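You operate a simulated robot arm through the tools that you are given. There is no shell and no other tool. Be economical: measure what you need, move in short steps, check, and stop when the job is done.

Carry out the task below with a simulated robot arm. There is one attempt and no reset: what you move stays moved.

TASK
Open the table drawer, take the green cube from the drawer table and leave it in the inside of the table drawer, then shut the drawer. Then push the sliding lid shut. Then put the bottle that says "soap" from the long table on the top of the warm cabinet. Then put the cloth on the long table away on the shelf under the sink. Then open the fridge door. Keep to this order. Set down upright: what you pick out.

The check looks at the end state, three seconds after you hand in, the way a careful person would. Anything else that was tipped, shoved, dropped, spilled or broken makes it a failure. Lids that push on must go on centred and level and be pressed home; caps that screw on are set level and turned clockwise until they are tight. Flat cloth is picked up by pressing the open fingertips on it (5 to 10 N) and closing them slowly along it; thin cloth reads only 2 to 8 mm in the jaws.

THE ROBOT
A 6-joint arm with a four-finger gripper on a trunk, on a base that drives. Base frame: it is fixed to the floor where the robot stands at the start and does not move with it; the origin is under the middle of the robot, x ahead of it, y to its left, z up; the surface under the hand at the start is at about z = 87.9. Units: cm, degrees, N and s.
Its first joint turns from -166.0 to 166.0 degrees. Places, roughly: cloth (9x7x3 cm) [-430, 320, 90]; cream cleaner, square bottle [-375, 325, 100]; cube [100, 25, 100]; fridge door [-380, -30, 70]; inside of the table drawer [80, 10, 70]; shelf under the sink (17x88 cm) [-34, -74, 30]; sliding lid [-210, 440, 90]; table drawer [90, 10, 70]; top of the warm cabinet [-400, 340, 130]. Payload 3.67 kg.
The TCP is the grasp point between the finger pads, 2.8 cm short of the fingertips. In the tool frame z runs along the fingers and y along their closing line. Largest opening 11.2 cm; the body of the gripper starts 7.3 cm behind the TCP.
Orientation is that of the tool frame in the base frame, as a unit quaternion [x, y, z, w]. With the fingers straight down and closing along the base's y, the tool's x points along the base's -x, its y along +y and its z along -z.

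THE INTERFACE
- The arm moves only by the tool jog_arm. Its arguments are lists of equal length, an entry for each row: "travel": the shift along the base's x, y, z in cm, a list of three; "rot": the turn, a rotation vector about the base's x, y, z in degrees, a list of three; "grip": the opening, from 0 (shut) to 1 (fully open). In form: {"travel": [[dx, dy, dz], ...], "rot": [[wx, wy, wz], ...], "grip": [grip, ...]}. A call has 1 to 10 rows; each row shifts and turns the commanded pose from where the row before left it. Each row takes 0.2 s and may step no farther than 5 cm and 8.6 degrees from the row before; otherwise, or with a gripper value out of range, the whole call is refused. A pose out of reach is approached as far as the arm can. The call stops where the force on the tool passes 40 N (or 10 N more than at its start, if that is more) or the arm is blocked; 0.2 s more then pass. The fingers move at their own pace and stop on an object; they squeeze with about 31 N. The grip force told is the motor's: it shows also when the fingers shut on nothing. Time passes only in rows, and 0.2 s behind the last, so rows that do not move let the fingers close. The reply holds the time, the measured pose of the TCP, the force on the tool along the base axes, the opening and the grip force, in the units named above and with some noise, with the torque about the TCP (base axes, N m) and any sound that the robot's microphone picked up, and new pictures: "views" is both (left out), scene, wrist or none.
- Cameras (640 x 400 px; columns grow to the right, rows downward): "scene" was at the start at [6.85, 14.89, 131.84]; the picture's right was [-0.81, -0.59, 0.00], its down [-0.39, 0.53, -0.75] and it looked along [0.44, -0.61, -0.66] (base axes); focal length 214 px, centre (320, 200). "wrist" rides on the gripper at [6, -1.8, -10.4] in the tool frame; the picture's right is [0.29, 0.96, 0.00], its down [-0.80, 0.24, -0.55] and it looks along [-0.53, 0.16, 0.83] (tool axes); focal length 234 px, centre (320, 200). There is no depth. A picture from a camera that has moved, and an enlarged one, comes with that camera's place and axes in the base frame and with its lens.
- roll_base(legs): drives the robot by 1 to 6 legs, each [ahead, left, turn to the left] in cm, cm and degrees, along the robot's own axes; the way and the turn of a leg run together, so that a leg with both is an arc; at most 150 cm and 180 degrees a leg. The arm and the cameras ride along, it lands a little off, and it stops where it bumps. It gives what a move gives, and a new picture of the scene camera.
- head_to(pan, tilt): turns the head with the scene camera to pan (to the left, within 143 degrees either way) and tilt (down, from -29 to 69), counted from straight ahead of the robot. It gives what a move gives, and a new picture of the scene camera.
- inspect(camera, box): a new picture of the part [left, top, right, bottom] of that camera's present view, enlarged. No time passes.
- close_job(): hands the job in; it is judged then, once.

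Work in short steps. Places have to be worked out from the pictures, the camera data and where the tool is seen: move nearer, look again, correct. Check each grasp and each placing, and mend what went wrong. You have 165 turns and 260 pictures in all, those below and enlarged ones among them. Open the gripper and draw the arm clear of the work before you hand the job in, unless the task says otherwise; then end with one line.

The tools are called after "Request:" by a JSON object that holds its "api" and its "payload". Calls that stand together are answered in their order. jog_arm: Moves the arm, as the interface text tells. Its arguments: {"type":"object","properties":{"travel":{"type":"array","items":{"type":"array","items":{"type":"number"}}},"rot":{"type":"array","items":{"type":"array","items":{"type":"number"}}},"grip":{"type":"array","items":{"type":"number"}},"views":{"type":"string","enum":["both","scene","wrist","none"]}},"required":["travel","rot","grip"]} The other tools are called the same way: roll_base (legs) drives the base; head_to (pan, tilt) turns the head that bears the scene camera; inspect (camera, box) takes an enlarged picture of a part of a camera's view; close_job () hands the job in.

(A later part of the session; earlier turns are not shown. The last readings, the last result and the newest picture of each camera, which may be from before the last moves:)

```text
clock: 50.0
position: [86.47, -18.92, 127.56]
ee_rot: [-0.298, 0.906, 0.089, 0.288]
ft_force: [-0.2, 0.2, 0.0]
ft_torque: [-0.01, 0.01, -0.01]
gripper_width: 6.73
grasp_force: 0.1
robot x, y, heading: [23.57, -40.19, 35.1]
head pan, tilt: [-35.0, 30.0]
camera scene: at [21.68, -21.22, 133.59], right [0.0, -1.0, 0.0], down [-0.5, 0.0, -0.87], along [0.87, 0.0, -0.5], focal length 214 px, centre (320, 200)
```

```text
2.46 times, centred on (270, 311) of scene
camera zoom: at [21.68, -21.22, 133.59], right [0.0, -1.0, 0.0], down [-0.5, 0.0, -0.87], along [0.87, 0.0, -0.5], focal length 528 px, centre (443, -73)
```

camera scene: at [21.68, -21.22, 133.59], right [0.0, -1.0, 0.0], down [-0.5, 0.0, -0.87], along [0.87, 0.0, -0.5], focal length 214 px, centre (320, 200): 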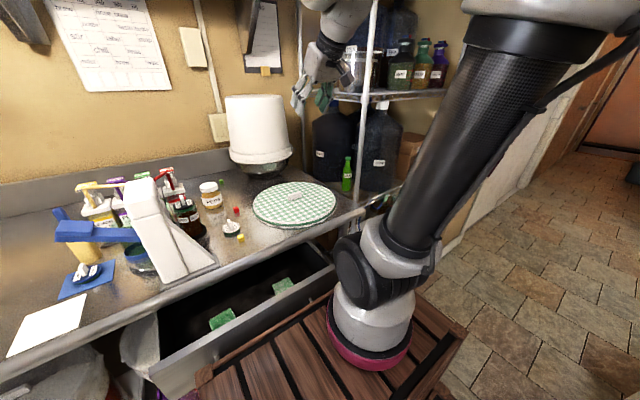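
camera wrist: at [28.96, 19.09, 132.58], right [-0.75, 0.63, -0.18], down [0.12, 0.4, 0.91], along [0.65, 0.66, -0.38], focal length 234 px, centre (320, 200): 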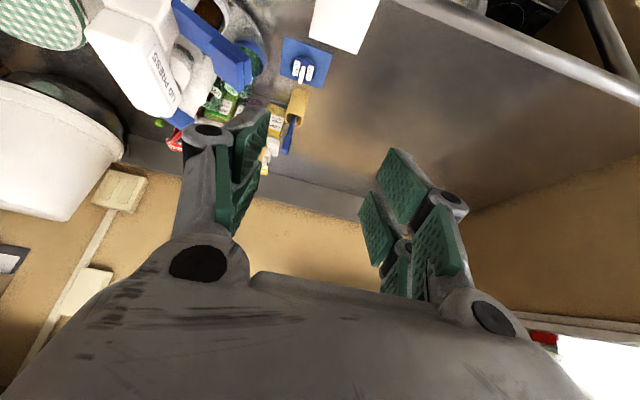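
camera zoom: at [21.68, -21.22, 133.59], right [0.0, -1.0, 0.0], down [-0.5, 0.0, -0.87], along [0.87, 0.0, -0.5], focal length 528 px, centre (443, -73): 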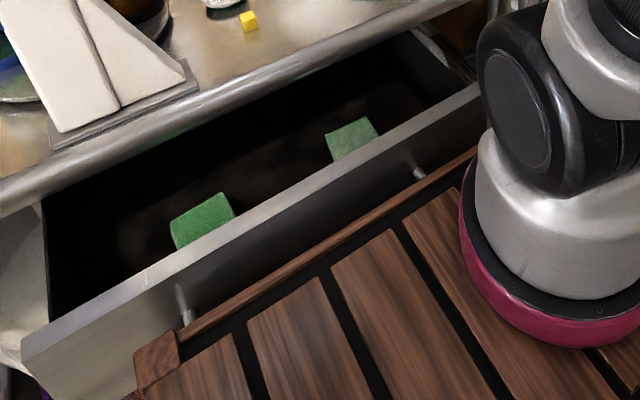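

The green cube is at about (117,26.6,88.8). I tilt 10° more, swing left clear of the bowl, then reach out toward it from above.

Request:
{"api": "jog_arm", "payload": {"travel": [[-2.8, 4.1, 0], [-2.8, 4.1, 0], [-2.8, 4.1, 0], [-2.8, 4.1, 0], [3.9, 2.7, 0], [3.9, 2.7, -1], [3.9, 2.7, -1], [3.9, 2.7, -1], [3.9, 2.7, -1]], "rot": [[2.83, -4.1, 0], [2.83, -4.1, 0], [0, 0, 0], [0, 0, 0], [0, 0, 0], [0, 0, 0], [0, 0, 0], [0, 0, 0], [0, 0, 0]], "grip": [0.35, 0.35, 0.35, 0.35, 0.35, 0.35, 0.35, 0.35, 0.35], "views": "both"}}

```text
clock: 52.0
position: [94.51, 10.89, 123.73]
ee_rot: [-0.29, 0.876, 0.113, 0.368]
ft_force: [0.0, -1.4, 1.6]
ft_torque: [0.0, 0.02, 0.01]
gripper_width: 3.92
grasp_force: 0.0
robot x, y, heading: [23.49, -40.42, 34.8]
head pan, tilt: [-35.0, 30.0]
camera scene: at [21.63, -21.27, 133.59], right [0.0, -1.0, 0.0], down [-0.5, 0.0, -0.87], along [0.87, 0.0, -0.5], focal length 214 px, centre (320, 200)
camera wrist: at [86.36, 2.58, 126.72], right [-0.73, 0.65, -0.22], down [-0.01, 0.3, 0.95], along [0.69, 0.7, -0.21], focal length 234 px, centre (320, 200)
```

scene: 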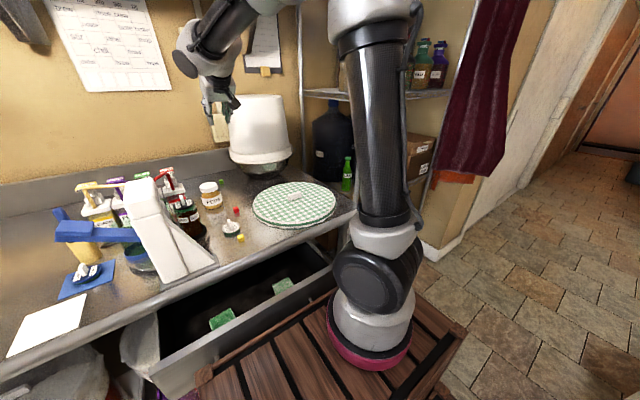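
wrist: 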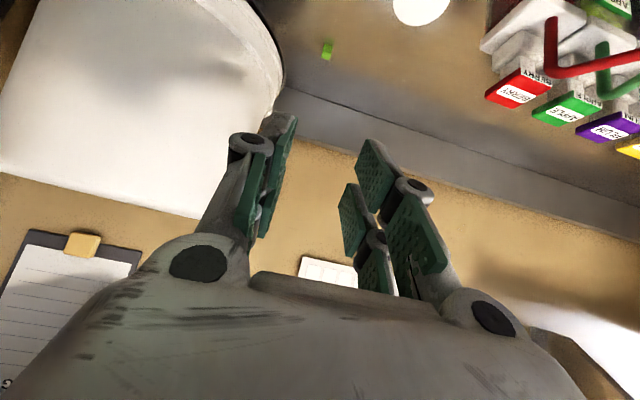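

On the cube's line (e≈44). I go forward-down in a slant toward it, stopping about 10 cm above.

Request:
{"api": "jog_arm", "payload": {"travel": [[2.5, 1.7, -3.8], [2.5, 1.7, -3.8], [2.5, 1.7, -3.8], [2.5, 1.7, -3.8], [2.5, 1.7, -3.8], [2.5, 1.7, -3.8]], "rot": [[0, 0, 0], [0, 0, 0], [0, 0, 0], [0, 0, 0], [0, 0, 0], [0, 0, 0]], "grip": [0.35, 0.35, 0.35, 0.35, 0.35, 0.35], "views": "both"}}

```text
clock: 53.4
position: [109.49, 21.16, 100.71]
ee_rot: [-0.29, 0.877, 0.112, 0.367]
ft_force: [-0.7, -0.6, 1.6]
ft_torque: [-0.06, 0.04, -0.06]
gripper_width: 3.93
grasp_force: 0.0
robot x, y, heading: [23.66, -40.58, 35.0]
head pan, tilt: [-35.0, 30.0]
camera scene: at [21.62, -21.25, 133.59], right [0.0, -1.0, 0.0], down [-0.5, 0.0, -0.87], along [0.87, 0.0, -0.5], focal length 214 px, centre (320, 200)
camera wrist: at [101.36, 12.87, 103.74], right [-0.73, 0.65, -0.22], down [-0.01, 0.3, 0.95], along [0.69, 0.7, -0.21], focal length 234 px, centre (320, 200)
```

scene: 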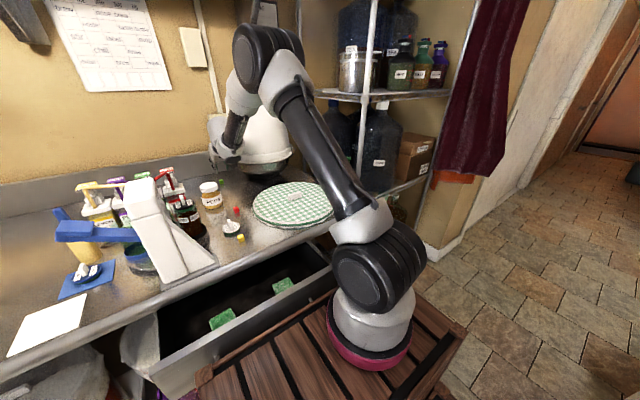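
wrist: 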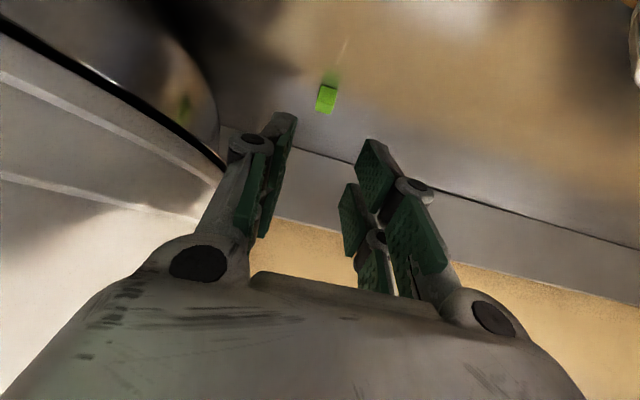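

The cube lines up at (117.3,26.7). I slip closer and check before the last bit.

Request:
{"api": "jog_arm", "payload": {"travel": [[1.8, 1.25, -3.2], [1.8, 1.25, -3.2]], "rot": [[0, 0, 0], [0, 0, 0]], "grip": [0.35, 0.35], "views": "wrist"}}

```text
clock: 54.0
position: [113.15, 23.8, 94.18]
ee_rot: [-0.292, 0.876, 0.115, 0.367]
ft_force: [-0.7, 0.2, 1.3]
ft_torque: [-0.05, 0.03, 0.02]
gripper_width: 3.92
grasp_force: 0.0
robot x, y, heading: [23.43, -40.05, 34.9]
head pan, tilt: [-35.0, 30.0]
camera wrist: at [104.99, 15.46, 97.12], right [-0.73, 0.65, -0.22], down [-0.01, 0.31, 0.95], along [0.69, 0.7, -0.21], focal length 234 px, centre (320, 200)
```

wrist: 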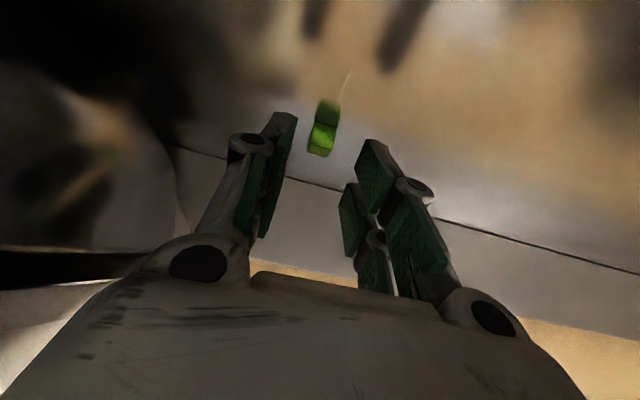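

Centred between the fingers. I advance along the tool axis and close.

Request:
{"api": "jog_arm", "payload": {"travel": [[1.4, 1.0, -1.7], [1.4, 1.0, -1.7], [0, 0, 0], [0, 0, 0], [0, 0, 0]], "rot": [[0, 0, 0], [0, 0, 0], [0, 0, 0], [0, 0, 0], [0, 0, 0]], "grip": [0.35, 0.35, 0, 0, 0], "views": "wrist"}}

```text
clock: 54.7
position: [116.21, 26.24, 91.79]
ee_rot: [-0.29, 0.874, 0.118, 0.372]
ft_force: [-2.2, 4.1, 9.5]
ft_torque: [0.27, 0.09, -0.03]
gripper_width: 1.69
grasp_force: 44.8
robot x, y, heading: [23.08, -40.37, 34.8]
head pan, tilt: [-35.0, 30.0]
stopped in row 3: the force on the tool passed its limit at 52 N (the readings are from after the stop); the commanded pose is now the measured one
camera wrist: at [108.06, 17.9, 94.56], right [-0.73, 0.65, -0.22], down [-0.02, 0.29, 0.96], along [0.68, 0.7, -0.2], focal length 234 px, centre (320, 200)
```

wrist: 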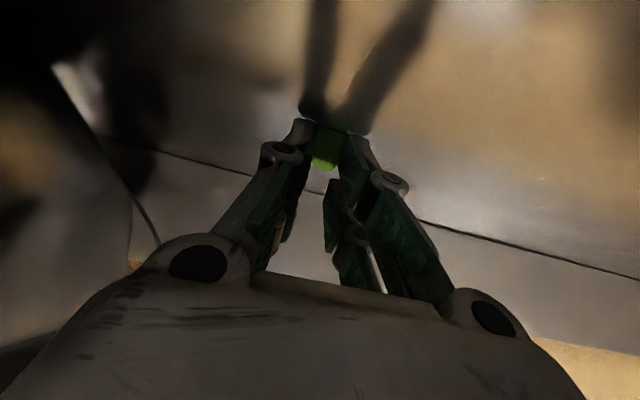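

The cube is held (1.7 cm). I lift straight up and draw back.

Request:
{"api": "jog_arm", "payload": {"travel": [[0, 0, 2], [-0.5, -0.4, 4], [-1, -0.7, 4], [-2, -1.4, 4], [-2.5, -1.7, 3.8], [-2.5, -1.7, 3.8], [-2.5, -1.7, 3.8], [-3.5, -2.4, 2]], "rot": [[0, 0, 0], [0, 0, 0], [0, 0, 0], [0, 0, 0], [0, 0, 0], [0, 0, 0], [0, 0, 0], [0, 0, 0]], "grip": [0, 0, 0, 0, 0, 0, 0, 0], "views": "wrist"}}

```text
clock: 56.5
position: [101.96, 16.32, 118.94]
ee_rot: [-0.29, 0.875, 0.116, 0.37]
ft_force: [-0.3, 0.0, -1.4]
ft_torque: [0.01, -0.03, -0.01]
gripper_width: 1.73
grasp_force: 31.0
robot x, y, heading: [23.23, -40.0, 35.1]
head pan, tilt: [-35.0, 30.0]
camera wrist: at [93.76, 7.94, 121.94], right [-0.73, 0.65, -0.22], down [-0.02, 0.3, 0.95], along [0.68, 0.7, -0.2], focal length 234 px, centre (320, 200)
```

wrist: 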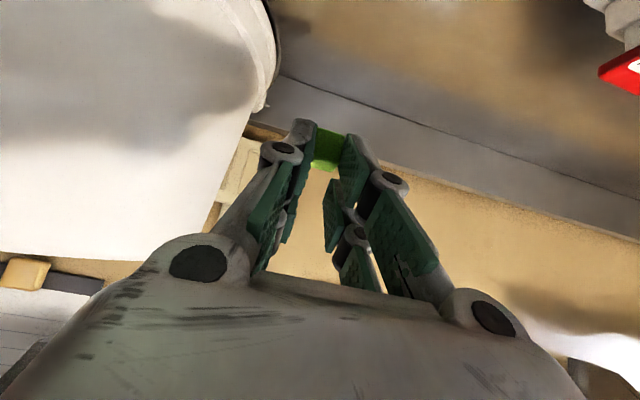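

Held firmly. I back the base off 14 cm, then bring the hand over the open drawer and look in from above.

Request:
{"api": "roll_base", "payload": {"legs": [[-14, 0, 0]]}}

Request:
{"api": "jog_arm", "payload": {"travel": [[-4.0, -2.8, 0], [-4.0, -2.8, 0], [-4.0, -2.8, 0], [-4.0, -2.8, 0], [-4.0, -2.8, 0], [-3.0, -2.1, 0]], "rot": [[0, 0, 0], [-4.5, 6.6, 0], [-4.5, 6.6, 0], [-4.5, 6.6, 0], [-4.5, 6.6, 0], [0, 0, 0]], "grip": [0, 0, 0, 0, 0, 0], "views": "both"}}

```text
clock: 57.9
position: [90.47, 8.23, 119.11]
ee_rot: [-0.29, 0.875, 0.117, 0.37]
ft_force: [-0.6, -0.1, 0.3]
ft_torque: [0.01, 0.02, -0.05]
gripper_width: 1.69
grasp_force: 31.0
robot x, y, heading: [12.13, -48.24, 34.8]
head pan, tilt: [-35.0, 30.0]
camera scene: at [10.21, -29.23, 133.58], right [0.0, -1.0, 0.0], down [-0.5, 0.0, -0.87], along [0.87, 0.0, -0.5], focal length 214 px, centre (320, 200)
```

scene: 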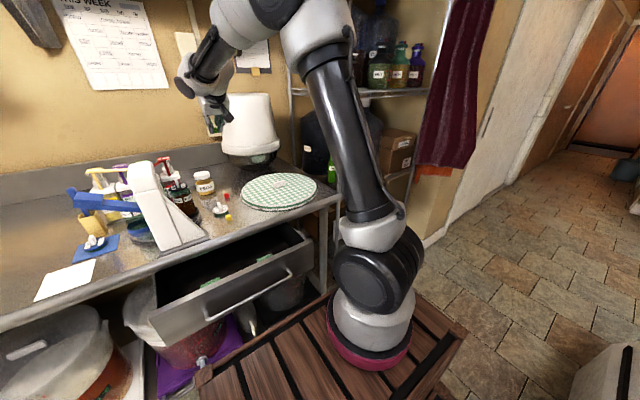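

```text
clock: 59.2
position: [67.62, -7.94, 119.32]
ee_rot: [-0.31, 0.943, 0.042, 0.111]
ft_force: [0.1, 0.4, -1.5]
ft_torque: [-0.01, 0.03, 0.01]
gripper_width: 1.72
grasp_force: 31.1
robot x, y, heading: [12.12, -48.08, 35.0]
head pan, tilt: [-35.0, 30.0]
camera scene: at [10.24, -29.19, 133.58], right [0.0, -1.0, 0.0], down [-0.5, 0.0, -0.87], along [0.87, 0.0, -0.5], focal length 214 px, centre (320, 200)
camera wrist: at [62.16, -14.35, 127.9], right [-0.79, 0.6, -0.06], down [0.38, 0.57, 0.73], along [0.47, 0.56, -0.68], focal length 234 px, centre (320, 200)
```

scene: 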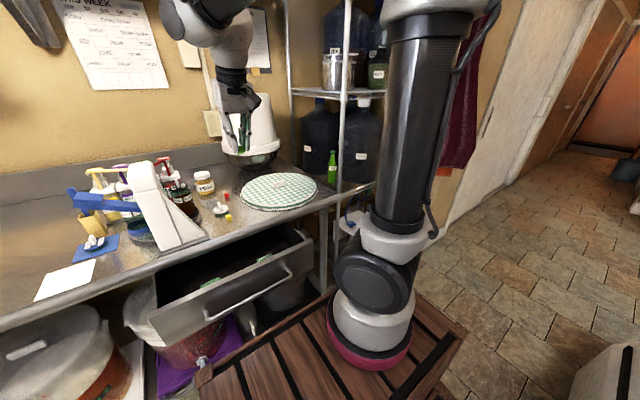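
wrist: 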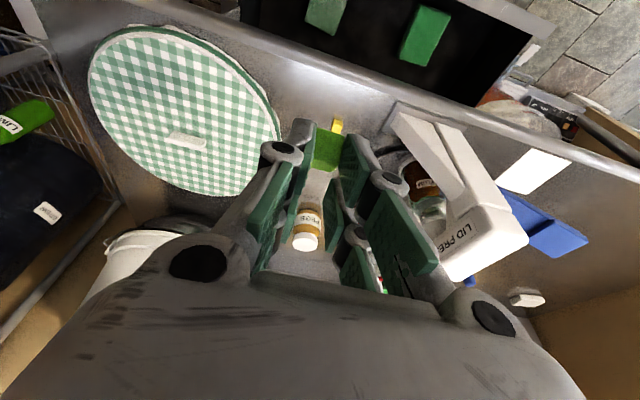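

The drawer holds two green sponges near e≈26 and 46, with free floor between. I move above the free spot, tilt slightly and descend partway.

Request:
{"api": "jog_arm", "payload": {"travel": [[-4, 1.8, 0], [-4, 1.8, 0], [-1.3, 0.6, -4], [0, 0, -4.8], [0, 0, -4.8], [0, 0, -4.8], [0, 0, -4.8]], "rot": [[3.7, -5.4, 0], [0, 0, 0], [0, 0, 0], [0, 0, 0], [0, 0, 0], [0, 0, 0], [0, 0, 0]], "grip": [0, 0, 0, 0, 0, 0, 0], "views": "both"}}

```text
clock: 60.9
position: [57.91, -3.66, 95.72]
ee_rot: [-0.307, 0.935, 0.058, 0.167]
ft_force: [-0.2, -0.9, -1.2]
ft_torque: [0.02, -0.01, -0.03]
gripper_width: 1.71
grasp_force: 30.8
robot x, y, heading: [11.9, -48.05, 34.6]
head pan, tilt: [-35.0, 30.0]
camera scene: at [10.19, -29.25, 133.59], right [0.0, -1.0, 0.0], down [-0.5, 0.0, -0.87], along [0.87, 0.0, -0.5], focal length 214 px, centre (320, 200)
camera wrist: at [51.69, -10.65, 103.34], right [-0.79, 0.61, -0.09], down [0.31, 0.52, 0.8], along [0.54, 0.6, -0.6], focal length 234 px, centre (320, 200)
```

scene: 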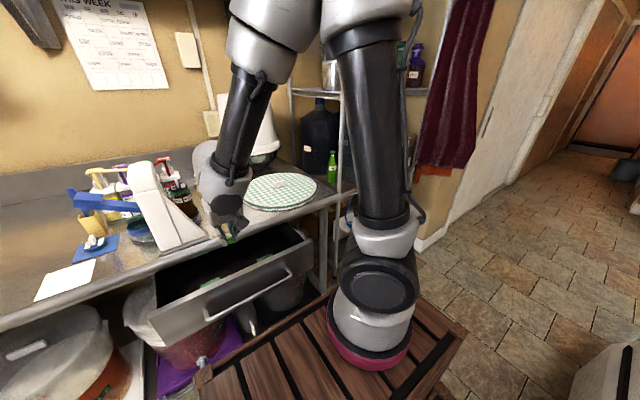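
wrist: 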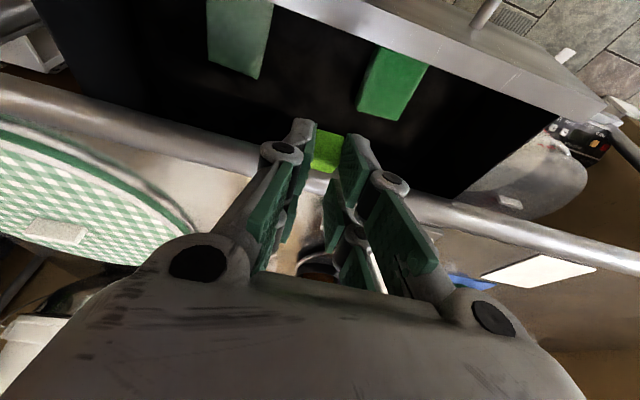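

I shift 5 cm deeper to clear the front panel, keeping between the sponges, and lower toward the drawer floor until contact.

Request:
{"api": "jog_arm", "payload": {"travel": [[4.1, 2.8, 0], [0, 0, -4.5], [0, 0, -4.5], [0, 0, -4.5], [0, 0, -4], [0, 0, -1]], "rot": [[0, 0, 0], [0, 0, 0], [0, 0, 0], [0, 0, 0], [0, 0, 0], [0, 0, 0]], "grip": [0, 0, 0, 0, 0, 0], "views": "wrist"}}

```text
clock: 61.6
position: [63.18, -1.85, 88.67]
ee_rot: [-0.213, 0.963, 0.068, 0.151]
ft_force: [-34.6, -5.4, 35.7]
ft_torque: [0.84, -0.26, 0.76]
gripper_width: 1.93
grasp_force: 30.6
robot x, y, heading: [11.95, -48.32, 34.9]
head pan, tilt: [-35.0, 30.0]
stopped in row 3: the force on the tool passed its limit at 218 N (the readings are from after the stop); the commanded pose is now the measured one
camera wrist: at [56.22, -7.73, 96.54], right [-0.66, 0.75, -0.03], down [0.44, 0.42, 0.79], along [0.61, 0.51, -0.61], focal length 234 px, centre (320, 200)
```

wrist: 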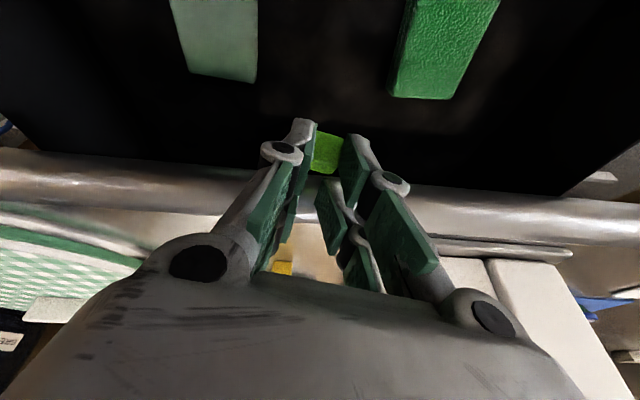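

I struck the table's rounded edge, so its front is nearer (n≈53) than I judged. I raise, undo the twist, and look at the cube and the table.

Request:
{"api": "jog_arm", "payload": {"travel": [[-1, -0.7, 3], [-1.6, -1.1, 3], [0, 0, 0]], "rot": [[0, 0, 0], [0, 0, 5.6], [0, 0, 5.6]], "grip": [0, 0, 0], "views": "both"}}

Request:
{"api": "inspect", "payload": {"camera": "wrist", "box": [220, 80, 440, 218]}}

```text
clock: 62.4
position: [60.87, -3.63, 94.7]
ee_rot: [-0.304, 0.939, 0.079, 0.143]
ft_force: [0.1, 0.0, 0.4]
ft_torque: [-0.01, -0.01, -0.02]
gripper_width: 1.69
grasp_force: 30.8
robot x, y, heading: [11.76, -48.21, 34.7]
head pan, tilt: [-35.0, 30.0]
camera scene: at [10.23, -29.21, 133.58], right [0.0, -1.0, 0.0], down [-0.5, 0.0, -0.87], along [0.87, 0.0, -0.5], focal length 214 px, centre (320, 200)
camera wrist: at [55.05, -10.74, 102.5], right [-0.79, 0.61, -0.03], down [0.35, 0.5, 0.79], along [0.5, 0.61, -0.61], focal length 234 px, centre (320, 200)
```

scene: 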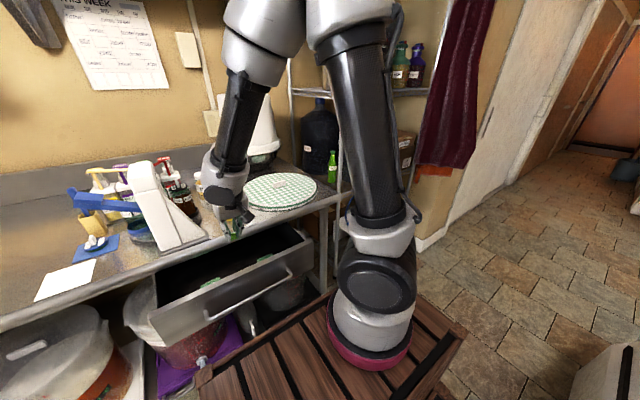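
wrist: 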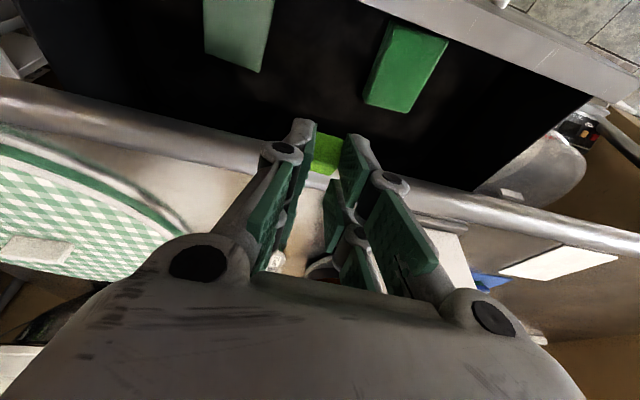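

```text
2.90 times, centred on (330, 149) of wrist
camera zoom: at [55.05, -10.74, 102.5], right [-0.79, 0.61, -0.03], down [0.35, 0.5, 0.79], along [0.5, 0.61, -0.61], focal length 679 px, centre (291, 348)
```

zoom: 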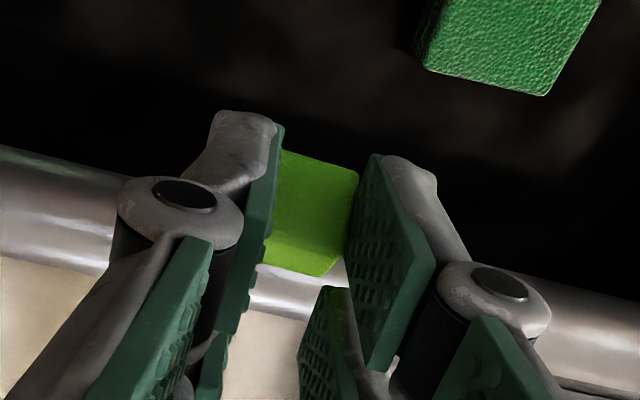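

The cube is still held square. Clear gap runs from n≈42.4 (panel) to n≈53 (table edge). I tilt the tool nearer vertical, centre it in the gap and descend.

Request:
{"api": "jog_arm", "payload": {"travel": [[0, 1.1, 0], [0, 0, -4], [0, 0, -4], [0, 0, -4], [0, 0, -3]], "rot": [[-5.1, 0.55, -1], [0, 0, 0], [0, 0, 0], [0, 0, 0], [0, 0, 0]], "grip": [0, 0, 0, 0, 0], "views": "wrist"}}

```text
clock: 63.6
position: [61.05, -2.54, 79.7]
ee_rot: [-0.298, 0.945, 0.039, 0.126]
ft_force: [-0.3, -0.5, 0.1]
ft_torque: [0.0, -0.05, 0.0]
gripper_width: 1.71
grasp_force: 30.2
robot x, y, heading: [11.97, -48.04, 34.8]
head pan, tilt: [-35.0, 30.0]
camera wrist: at [55.3, -8.96, 88.1], right [-0.78, 0.63, -0.08], down [0.37, 0.56, 0.74], along [0.51, 0.55, -0.67], focal length 234 px, centre (320, 200)
```

wrist: 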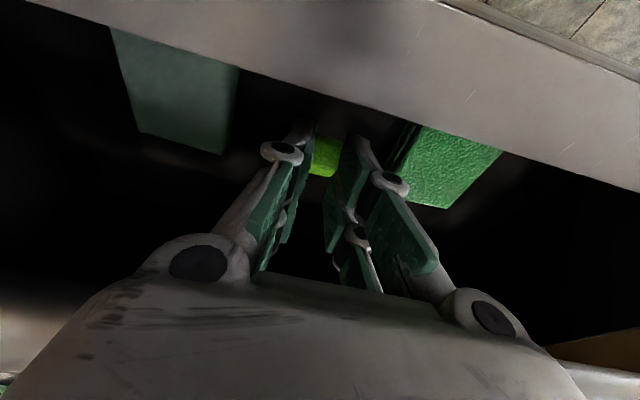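

Still centred between the sponges. I lower in 1 cm steps until contact.

Request:
{"api": "jog_arm", "payload": {"travel": [[0, 0, -1.5], [0, 0, -1.5], [0, 0, -1], [0, 0, -1], [0, 0, -1], [0, 0, -1], [0, 0, -1], [0, 0, -1]], "rot": [[0, 0, 0], [0, 0, 0], [0, 0, 0], [0, 0, 0], [0, 0, 0], [0, 0, 0], [0, 0, 0], [0, 0, 0]], "grip": [0, 0, 0, 0, 0, 0, 0, 0], "views": "wrist"}}

```text
clock: 64.6
position: [61.63, -1.89, 75.57]
ee_rot: [-0.299, 0.945, 0.034, 0.13]
ft_force: [1.7, -1.3, 16.4]
ft_torque: [0.11, -0.13, -0.01]
gripper_width: 1.73
grasp_force: 31.2
out of reach, approached as far as the arm can: row 4
robot x, y, heading: [12.14, -48.06, 35.1]
head pan, tilt: [-35.0, 30.0]
stopped in row 4: the force on the tool passed its limit at 50 N (the readings are from after the stop); the commanded pose is now the measured one
camera wrist: at [55.58, -8.29, 83.87], right [-0.78, 0.62, -0.09], down [0.36, 0.56, 0.74], along [0.51, 0.55, -0.66], focal length 234 px, centre (320, 200)
```

wrist: 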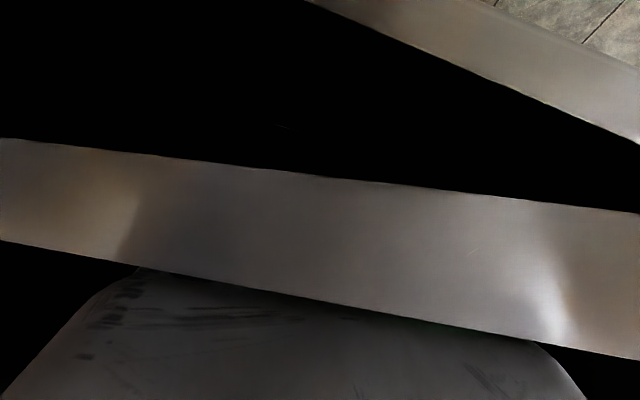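

Contact at tip height of about 72.9: probably the floor. I check with the scene camera before releasing.

Request:
{"api": "inspect", "payload": {"camera": "scene", "box": [150, 180, 330, 300]}}

Request:
{"api": "jog_arm", "payload": {"travel": [[0, 0, 0.4], [0, 0, 0]], "rot": [[0, 0, 0], [0, 0, 0]], "grip": [0, 0], "views": "none"}}

```text
3.33 times, centred on (240, 240) of scene
camera zoom: at [10.2, -29.27, 133.59], right [0.0, -1.0, 0.0], down [-0.5, 0.0, -0.87], along [0.87, 0.0, -0.5], focal length 715 px, centre (587, 67)
```

zoom: 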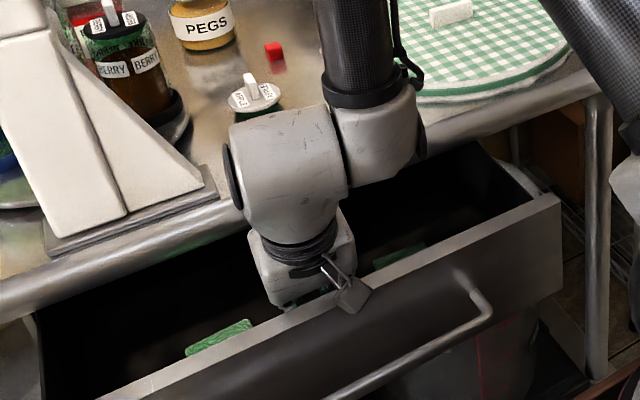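

```text
clock: 65.2
position: [61.33, -2.04, 75.85]
ee_rot: [-0.3, 0.944, 0.034, 0.13]
ft_force: [-1.1, 0.3, -0.5]
ft_torque: [0.01, -0.03, 0.01]
gripper_width: 1.74
grasp_force: 31.0
robot x, y, heading: [12.1, -48.43, 34.9]
head pan, tilt: [-35.0, 30.0]
```

The camera bracket rests on the drawer's front panel, so I can't go deeper while tilted. I'll instead set the cube flat on the table near the edge with the original 45° tilt, and re-grasp it vertically.

Request:
{"api": "jog_arm", "payload": {"travel": [[0, 0, 4.5], [0, 0, 4.5], [0, 0, 4.5], [0, 0, 4.5], [0, 0, 4.5], [3.1, -0.9, 3], [3, -0.9, 0], [3, -0.9, 0], [3, -0.8, 0]], "rot": [[0, 0, 0], [0, 0, 0], [0, 0, 0], [0, 0, 0], [0, 0, 0], [4.62, -6.07, 0.18], [4.62, -6.07, 0.18], [4.62, -6.07, 0.18], [4.62, -6.07, 0.18]], "grip": [0, 0, 0, 0, 0, 0, 0, 0, 0], "views": "both"}}

Request:
{"api": "inspect", "payload": {"camera": "wrist", "box": [220, 60, 440, 198]}}

```text
clock: 67.2
position: [71.98, -4.21, 101.59]
ee_rot: [-0.261, 0.889, 0.114, 0.36]
ft_force: [-4.5, 0.9, -1.6]
ft_torque: [-0.02, -0.42, -0.18]
gripper_width: 1.76
grasp_force: 31.1
out of reach, approached as far as the arm can: row 8, 9
robot x, y, heading: [11.64, -48.13, 35.0]
head pan, tilt: [-35.0, 30.0]
camera scene: at [10.13, -29.23, 133.58], right [0.0, -1.0, 0.0], down [-0.5, 0.0, -0.87], along [0.87, 0.0, -0.5], focal length 214 px, centre (320, 200)
camera wrist: at [63.49, -12.03, 104.83], right [-0.7, 0.69, -0.19], down [0.03, 0.29, 0.96], along [0.72, 0.66, -0.22], focal length 234 px, centre (320, 200)
```

scene: 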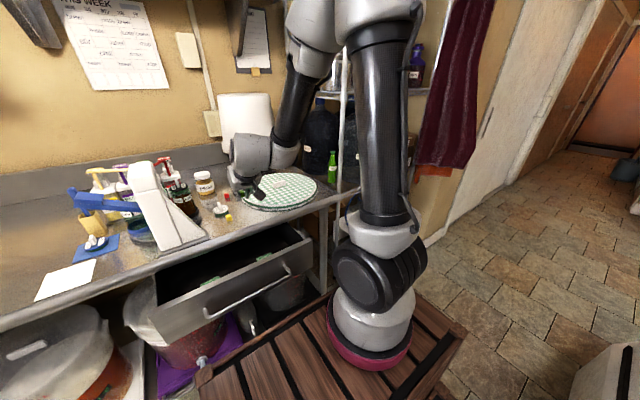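
wrist: 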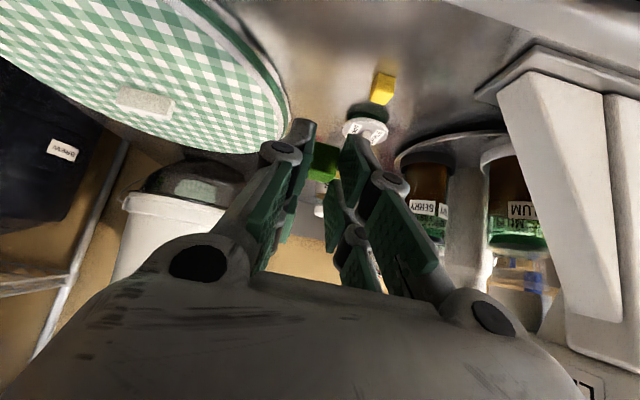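

```text
2.90 times, centred on (330, 129) of wrist
camera zoom: at [63.49, -12.03, 104.83], right [-0.7, 0.69, -0.19], down [0.03, 0.29, 0.96], along [0.72, 0.66, -0.22], focal length 679 px, centre (291, 406)
```

zoom: 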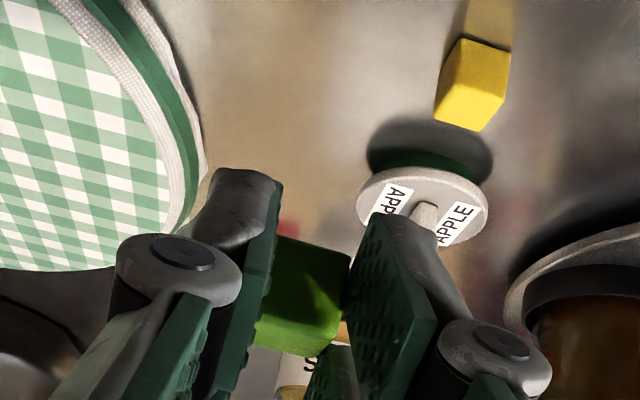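

Too close here for the 45° pose and the table is cluttered. I lift and drive left to the empty part of the table instead.

Request:
{"api": "jog_arm", "payload": {"travel": [[0, 0, 4.5], [0.8, 0.6, 4.5], [0.8, 0.6, 4.5], [0.8, 0.6, 4.5], [0.8, 0.6, 4.5]], "rot": [[0, 0, 0], [0, 0, 0], [0, 0, 0], [0, 0, 0], [0, 0, 0]], "grip": [0, 0, 0, 0, 0], "views": "none"}}

Request:
{"api": "roll_base", "payload": {"legs": [[0, 64, 0]]}}

```text
clock: 68.4
position: [74.99, -1.34, 123.98]
ee_rot: [-0.281, 0.877, 0.12, 0.371]
ft_force: [-0.1, 0.1, -0.7]
ft_torque: [-0.05, 0.01, -0.01]
gripper_width: 1.76
grasp_force: 30.7
robot x, y, heading: [12.08, -48.12, 34.8]
head pan, tilt: [-35.0, 30.0]
```

```text
clock: 72.0
position: [37.73, 51.57, 123.98]
ee_rot: [-0.285, 0.876, 0.123, 0.37]
ft_force: [0.3, 0.3, -0.3]
ft_torque: [0.02, 0.02, -0.01]
gripper_width: 1.75
grasp_force: 30.6
robot x, y, heading: [-24.97, 4.27, 35.4]
head pan, tilt: [-35.0, 30.0]
camera scene: at [-26.76, 23.21, 133.58], right [0.01, -1.0, 0.0], down [-0.5, 0.0, -0.87], along [0.87, 0.0, -0.5], focal length 214 px, centre (320, 200)
```

scene: 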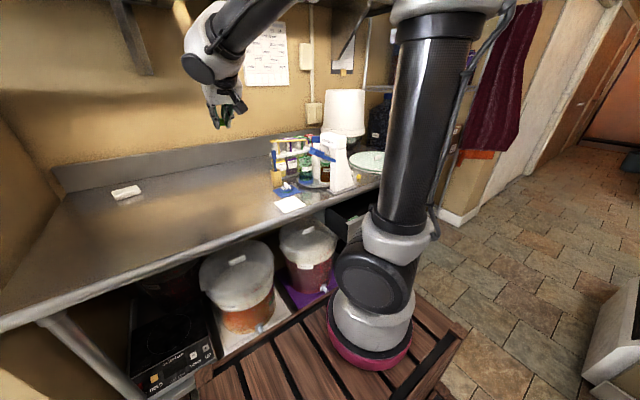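

Empty table ahead. I lower the tilted cube toward (50,60).

Request:
{"api": "jog_arm", "payload": {"travel": [[1.8, 1.2, -4.3], [1.8, 1.2, -4.3], [1.8, 1.2, -4.3], [1.8, 1.2, -4.3], [1.8, 1.2, -4.3], [1.8, 1.2, -4.3], [1.5, 1, -3]], "rot": [[0, 0, 0], [0, 0, 0], [0, 0, 0], [0, 0, 0], [0, 0, 0], [0, 0, 0], [0, 0, 0]], "grip": [0, 0, 0, 0, 0, 0, 0], "views": "wrist"}}

```text
clock: 73.6
position: [49.48, 60.52, 94.79]
ee_rot: [-0.283, 0.877, 0.118, 0.37]
ft_force: [-0.4, 1.2, 1.0]
ft_torque: [0.0, 0.01, -0.01]
gripper_width: 1.77
grasp_force: 31.0
out of reach, approached as far as the arm can: row 7
robot x, y, heading: [-24.84, 4.19, 35.4]
head pan, tilt: [-35.0, 30.0]
camera wrist: at [41.12, 52.3, 97.84], right [-0.72, 0.66, -0.21], down [-0.01, 0.29, 0.96], along [0.69, 0.69, -0.2], focal length 234 px, centre (320, 200)
```

wrist: 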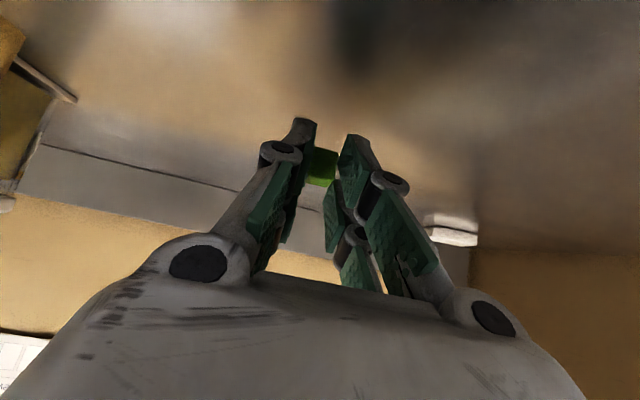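

Slightly too close for this pose; I move 5 cm further out, then down gently.

Request:
{"api": "jog_arm", "payload": {"travel": [[4.1, 2.8, 0], [0, 0, -1], [0, 0, -1], [0, 0, -0.5], [0, 0, -0.5], [0, 0, -0.5]], "rot": [[0, 0, 0], [0, 0, 0], [0, 0, 0], [0, 0, 0], [0, 0, 0], [0, 0, 0]], "grip": [0, 0, 0, 0, 0, 0], "views": "wrist"}}

```text
clock: 75.0
position: [53.31, 63.62, 91.73]
ee_rot: [-0.282, 0.877, 0.118, 0.37]
ft_force: [-0.1, -1.2, 3.9]
ft_torque: [0.02, 0.01, 0.0]
gripper_width: 1.75
grasp_force: 31.6
robot x, y, heading: [-24.8, 4.05, 35.2]
head pan, tilt: [-35.0, 30.0]
camera wrist: at [45.09, 55.36, 94.57], right [-0.72, 0.66, -0.21], down [-0.01, 0.29, 0.96], along [0.69, 0.69, -0.2], focal length 234 px, centre (320, 200)
```

wrist: 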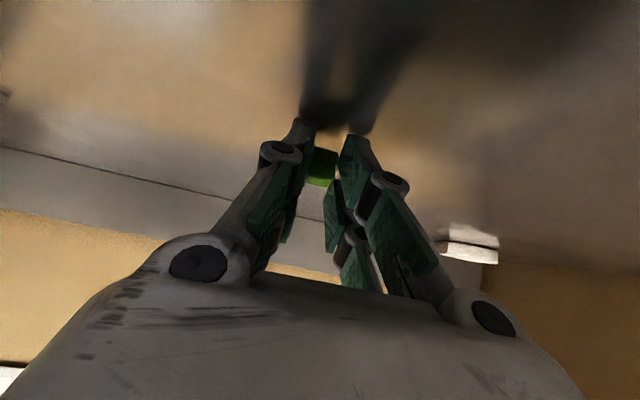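

Light contact at the same height as at the pick. I release, draw back along the axis, and look.

Request:
{"api": "jog_arm", "payload": {"travel": [[0, 0, 0], [0, 0, 0], [-1.2, -0.8, 1.4], [-2.0, -1.4, 2.6], [-2.0, -1.4, 2.6], [0, 0, 4]], "rot": [[0, 0, 0], [0, 0, 0], [0, 0, 0], [0, 0, 0], [0, 0, 0], [0, 0, 0]], "grip": [0.35, 0.35, 0.35, 0.35, 0.35, 0.35], "views": "wrist"}}

```text
clock: 76.4
position: [47.99, 59.83, 102.07]
ee_rot: [-0.286, 0.876, 0.123, 0.368]
ft_force: [0.7, 0.6, -1.2]
ft_torque: [0.01, -0.04, -0.04]
gripper_width: 3.94
grasp_force: 0.1
robot x, y, heading: [-24.91, 4.3, 35.0]
head pan, tilt: [-35.0, 30.0]
camera wrist: at [39.74, 51.5, 104.98], right [-0.73, 0.66, -0.2], down [-0.01, 0.28, 0.96], along [0.69, 0.7, -0.2], focal length 234 px, centre (320, 200)
```

wrist: 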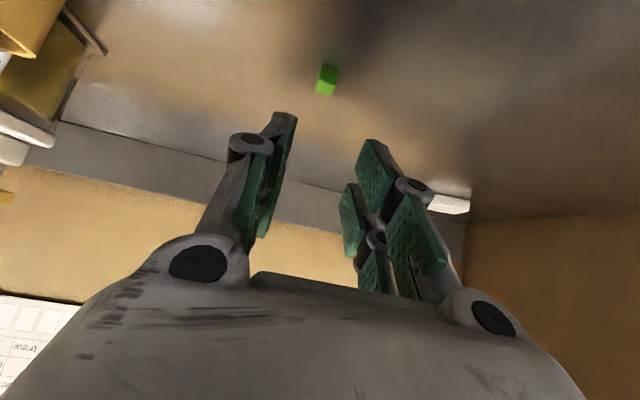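

The cube stands flat at about (55.4,64.7). I drive 8 cm forward and turn the tool to vertical above it.

Request:
{"api": "roll_base", "payload": {"legs": [[8, 0, 0]]}}

Request:
{"api": "jog_arm", "payload": {"travel": [[0, 0, 1], [0, 0, 0], [0, 0, 0], [0, 0, 0], [0, 0, 0], [0, 0, 0]], "rot": [[-4.3, 6.3, 0], [-4.3, 6.3, 0], [-4.3, 6.3, 0], [-4.3, 6.3, 0], [-4.3, 6.3, 0], [-4.3, 6.3, 0]], "grip": [0.35, 0.35, 0.35, 0.35, 0.35, 0.35], "views": "wrist"}}

```text
clock: 77.5
position: [54.24, 64.47, 102.0]
ee_rot: [-0.286, 0.876, 0.124, 0.369]
ft_force: [0.0, 0.4, -0.7]
ft_torque: [-0.02, 0.01, 0.02]
gripper_width: 3.92
grasp_force: 0.1
robot x, y, heading: [-18.54, 9.22, 35.6]
head pan, tilt: [-35.0, 30.0]
camera scene: at [-20.33, 27.79, 133.58], right [0.01, -1.0, 0.0], down [-0.5, 0.0, -0.87], along [0.87, 0.01, -0.5], focal length 214 px, centre (320, 200)
```

scene: 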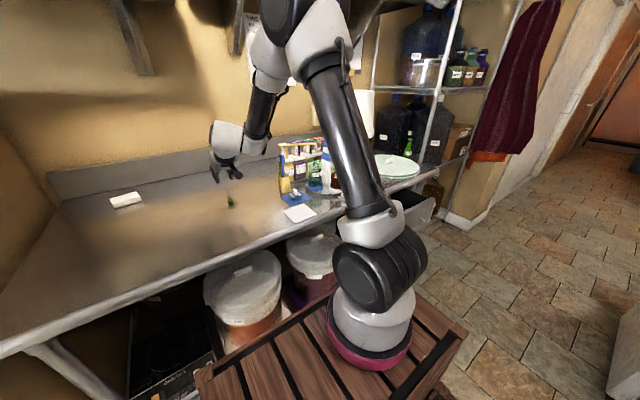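

```text
clock: 78.9
position: [57.41, 65.33, 105.31]
ee_rot: [-0.284, 0.915, 0.067, 0.277]
ft_force: [0.1, 0.0, 0.4]
ft_torque: [0.01, 0.01, -0.01]
gripper_width: 3.91
grasp_force: 0.1
out of reach, approached as far as the arm can: row 1, 2, 3, 4, 5
robot x, y, heading: [-18.22, 9.13, 35.4]
head pan, tilt: [-35.0, 30.0]
camera wrist: at [49.53, 57.96, 110.76], right [-0.73, 0.66, -0.19], down [0.15, 0.43, 0.89], along [0.67, 0.62, -0.41], focal length 234 px, centre (320, 200)
```

wrist: 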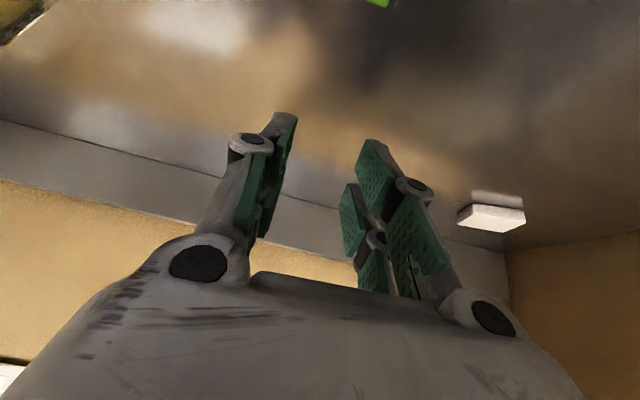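

The pose may still be catching up; I let a couple of empty rows pass and check.

Request:
{"api": "jog_arm", "payload": {"travel": [[0, 0, 0], [0, 0, 0], [0, 0, 0]], "rot": [[0, 0, 0], [0, 0, 0], [0, 0, 0]], "grip": [0.35, 0.35, 0.35], "views": "none"}}

```text
clock: 79.7
position: [57.36, 65.36, 105.24]
ee_rot: [-0.284, 0.915, 0.067, 0.277]
ft_force: [-0.1, 0.1, -0.7]
ft_torque: [0.02, -0.01, 0.02]
gripper_width: 3.91
grasp_force: 0.1
robot x, y, heading: [-18.35, 9.2, 35.4]
head pan, tilt: [-35.0, 30.0]
```

It stopped short with 33° of tilt left. I continue turning while drawing in a little.

Request:
{"api": "jog_arm", "payload": {"travel": [[-1.2, -0.8, 0.5], [-1.2, -0.8, 0.5], [-1.2, -0.8, 0], [-1.2, -0.8, 0], [0, 0, 0]], "rot": [[-4.3, 6.3, 0], [-4.3, 6.3, 0], [-4.3, 6.3, 0], [-4.3, 6.3, 0], [0, 0, 0]], "grip": [0.35, 0.35, 0.35, 0.35, 0.35], "views": "wrist"}}

```text
clock: 80.9
position: [52.52, 62.19, 106.38]
ee_rot: [-0.3, 0.953, -0.009, 0.026]
ft_force: [-1.0, -0.7, 0.3]
ft_torque: [-0.02, -0.01, -0.02]
gripper_width: 3.93
grasp_force: 0.0
robot x, y, heading: [-18.51, 8.76, 35.5]
head pan, tilt: [-35.0, 30.0]
camera wrist: at [48.25, 57.14, 116.51], right [-0.78, 0.62, -0.04], down [0.48, 0.65, 0.58], along [0.39, 0.43, -0.81], focal length 234 px, centre (320, 200)
```

wrist: 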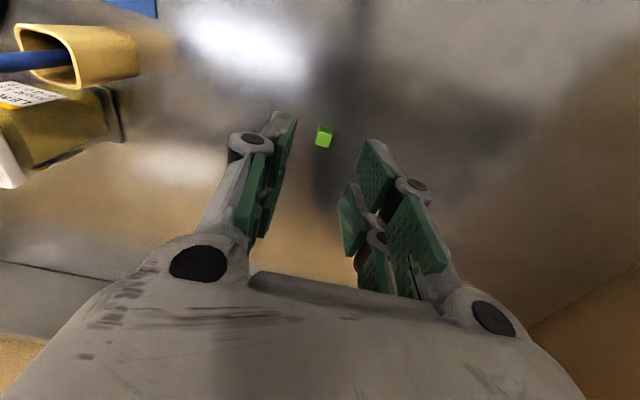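

Vertical now, and the cube is at (55.35,64.7). I descend onto it and close.

Request:
{"api": "jog_arm", "payload": {"travel": [[1.4, 1.25, -3], [1.4, 1.25, -3], [0, 0, -4], [0, 0, -3], [0, 0, -2.3], [0, 0, 0], [0, 0, 0], [0, 0, 0]], "rot": [[0, 0, 0], [0, 0, 0], [0, 0, 0], [0, 0, 0], [0, 0, 0], [0, 0, 0], [0, 0, 0], [0, 0, 0]], "grip": [0.35, 0.35, 0.35, 0.35, 0.35, 0.35, 0, 0], "views": "wrist"}}

```text
clock: 82.7
position: [55.48, 64.67, 90.94]
ee_rot: [-0.301, 0.953, -0.008, 0.026]
ft_force: [-0.5, -0.4, 0.2]
ft_torque: [0.03, -0.02, 0.0]
gripper_width: 1.74
grasp_force: 31.2
robot x, y, heading: [-18.19, 8.42, 35.5]
head pan, tilt: [-35.0, 30.0]
camera wrist: at [51.03, 59.8, 101.05], right [-0.78, 0.62, -0.04], down [0.48, 0.65, 0.58], along [0.39, 0.43, -0.81], focal length 234 px, centre (320, 200)
```

wrist: 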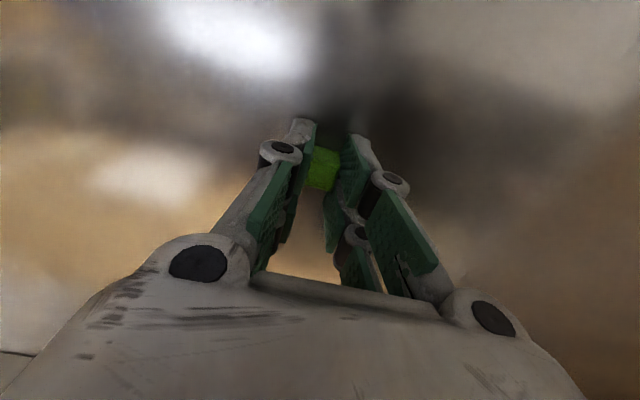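

Held squarely. I lift, draw in, and drive back to the drawer.

Request:
{"api": "jog_arm", "payload": {"travel": [[0, 0, 4.5], [0, 0, 4.5], [0, 0, 4.5], [-2.5, -1.7, 4], [-2.5, -1.7, 4], [-2.5, -1.7, 4], [-2.5, -1.7, 4]], "rot": [[0, 0, 0], [0, 0, 0], [0, 0, 0], [0, 0, 0], [0, 0, 0], [0, 0, 0], [0, 0, 0]], "grip": [0, 0, 0, 0, 0, 0, 0], "views": "none"}}

Request:
{"api": "roll_base", "payload": {"legs": [[-12, 0, 0], [0, -58, -0.8]]}}

```text
refused: row 4 steps farther than a row can; nothing moved
```

```text
clock: 85.4
position: [59.73, 38.05, 91.09]
ee_rot: [-0.296, 0.955, -0.002, 0.027]
ft_force: [-2.9, 4.3, 0.2]
ft_torque: [0.07, 0.04, 0.0]
gripper_width: 1.74
grasp_force: 30.9
robot x, y, heading: [-14.38, -17.89, 34.6]
head pan, tilt: [-35.0, 30.0]
stopped in leg 2: the force on the tool passed its limit at 96 N (the readings are from after the stop); the commanded pose is now the measured one
camera scene: at [-15.79, 1.06, 133.58], right [0.0, -1.0, 0.0], down [-0.5, 0.0, -0.87], along [0.87, 0.0, -0.5], focal length 214 px, centre (320, 200)
```

scene: 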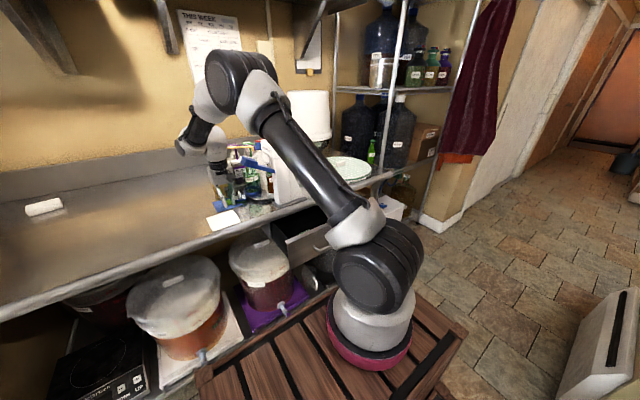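

My lift was refused and the base moved with the hand low: it has pushed against something on the table. I inspect at once.

Request:
{"api": "inspect", "payload": {"camera": "scene", "box": [170, 110, 350, 240]}}

Request:
{"api": "inspect", "payload": {"camera": "wrist", "box": [0, 0, 640, 400]}}

```text
3.08 times, centred on (260, 175) of scene
camera zoom: at [-15.79, 1.06, 133.58], right [0.0, -1.0, 0.0], down [-0.5, 0.0, -0.87], along [0.87, 0.0, -0.5], focal length 660 px, centre (505, 277)
```

zoom: 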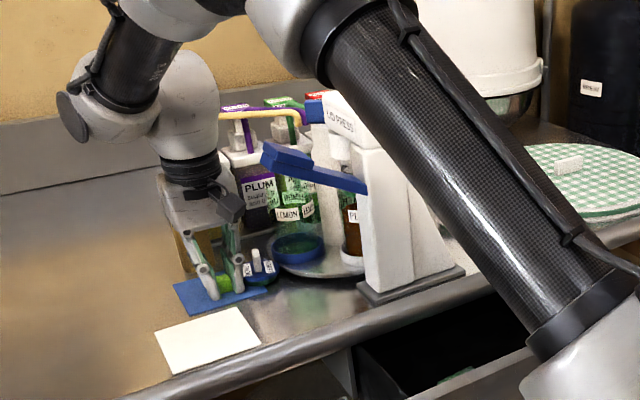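

```text
1.00 times, centred on (320, 200) of wrist (not enlarged: the box is as wide or as high as the picture)
camera zoom: at [55.43, 32.95, 101.12], right [-0.78, 0.63, -0.03], down [0.49, 0.64, 0.59], along [0.39, 0.44, -0.81], focal length 234 px, centre (320, 200)
```

zoom: 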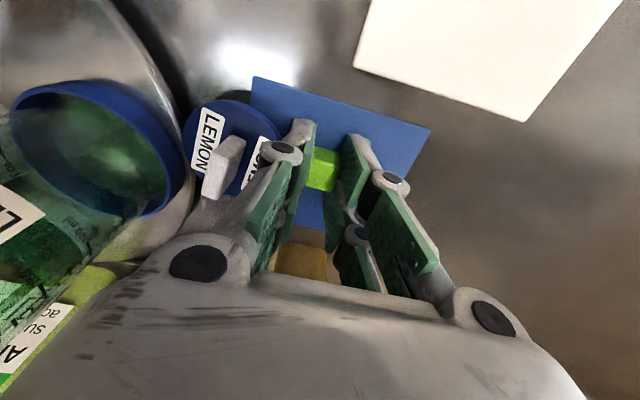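

The left finger slid the blue LEMON lid across its mat against the round tray. I back off the way I came, lift straight up, and assess.

Request:
{"api": "jog_arm", "payload": {"travel": [[-0.6, 0.8, 0], [0, 0, 4.5], [0, 0, 4.5], [0, 0, 4.5], [0, 0, 4.5], [0, 0, 4.5], [0, 0, 4.5], [0, 0, 4.5]], "rot": [[0, 0, 0], [0, 0, 0], [0, 0, 0], [0, 0, 0], [0, 0, 0], [0, 0, 0], [0, 0, 0], [0, 0, 0]], "grip": [0, 0, 0, 0, 0, 0, 0, 0], "views": "wrist"}}

Request:
{"api": "inspect", "payload": {"camera": "scene", "box": [180, 120, 340, 230]}}

```text
clock: 87.2
position: [59.08, 39.03, 122.66]
ee_rot: [-0.296, 0.955, -0.001, 0.026]
ft_force: [0.3, -0.5, -0.3]
ft_torque: [-0.02, 0.01, 0.02]
gripper_width: 1.74
grasp_force: 31.3
robot x, y, heading: [-14.21, -17.84, 34.8]
head pan, tilt: [-35.0, 30.0]
camera wrist: at [54.78, 33.86, 132.73], right [-0.78, 0.63, -0.03], down [0.49, 0.64, 0.59], along [0.39, 0.44, -0.81], focal length 234 px, centre (320, 200)
```

wrist: 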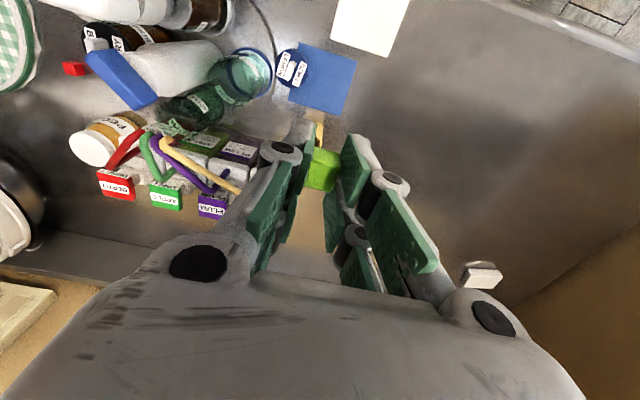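

```text
3.64 times, centred on (260, 175) of scene
camera zoom: at [-15.76, 1.05, 133.58], right [0.0, -1.0, 0.0], down [-0.5, 0.0, -0.87], along [0.87, 0.0, -0.5], focal length 780 px, centre (538, 291)
```

zoom: 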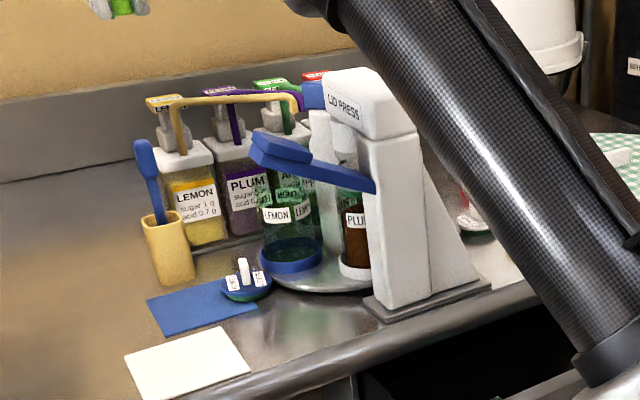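

Only the lid moved: it was at the mat's centre (59.7,38.9) and is now near (62.5,34.5), upright; I'll put it back after the cube. First I draw the hand in, clear of the lid press.

Request:
{"api": "jog_arm", "payload": {"travel": [[-3.4, -2.4, 0], [-3.4, -2.4, 0], [-3.4, -2.4, 0], [-3.4, -2.4, 0], [-2.8, -2.0, 0]], "rot": [[0, 0, 0], [0, 0, 0], [0, 0, 0], [0, 0, 0], [0, 0, 0]], "grip": [0, 0, 0, 0, 0], "views": "none"}}

```text
clock: 88.4
position: [42.77, 27.15, 122.74]
ee_rot: [-0.295, 0.955, -0.002, 0.026]
ft_force: [-0.4, 0.4, -0.9]
ft_torque: [-0.03, 0.03, 0.0]
gripper_width: 1.74
grasp_force: 31.2
robot x, y, heading: [-14.1, -18.21, 34.8]
head pan, tilt: [-35.0, 30.0]
```

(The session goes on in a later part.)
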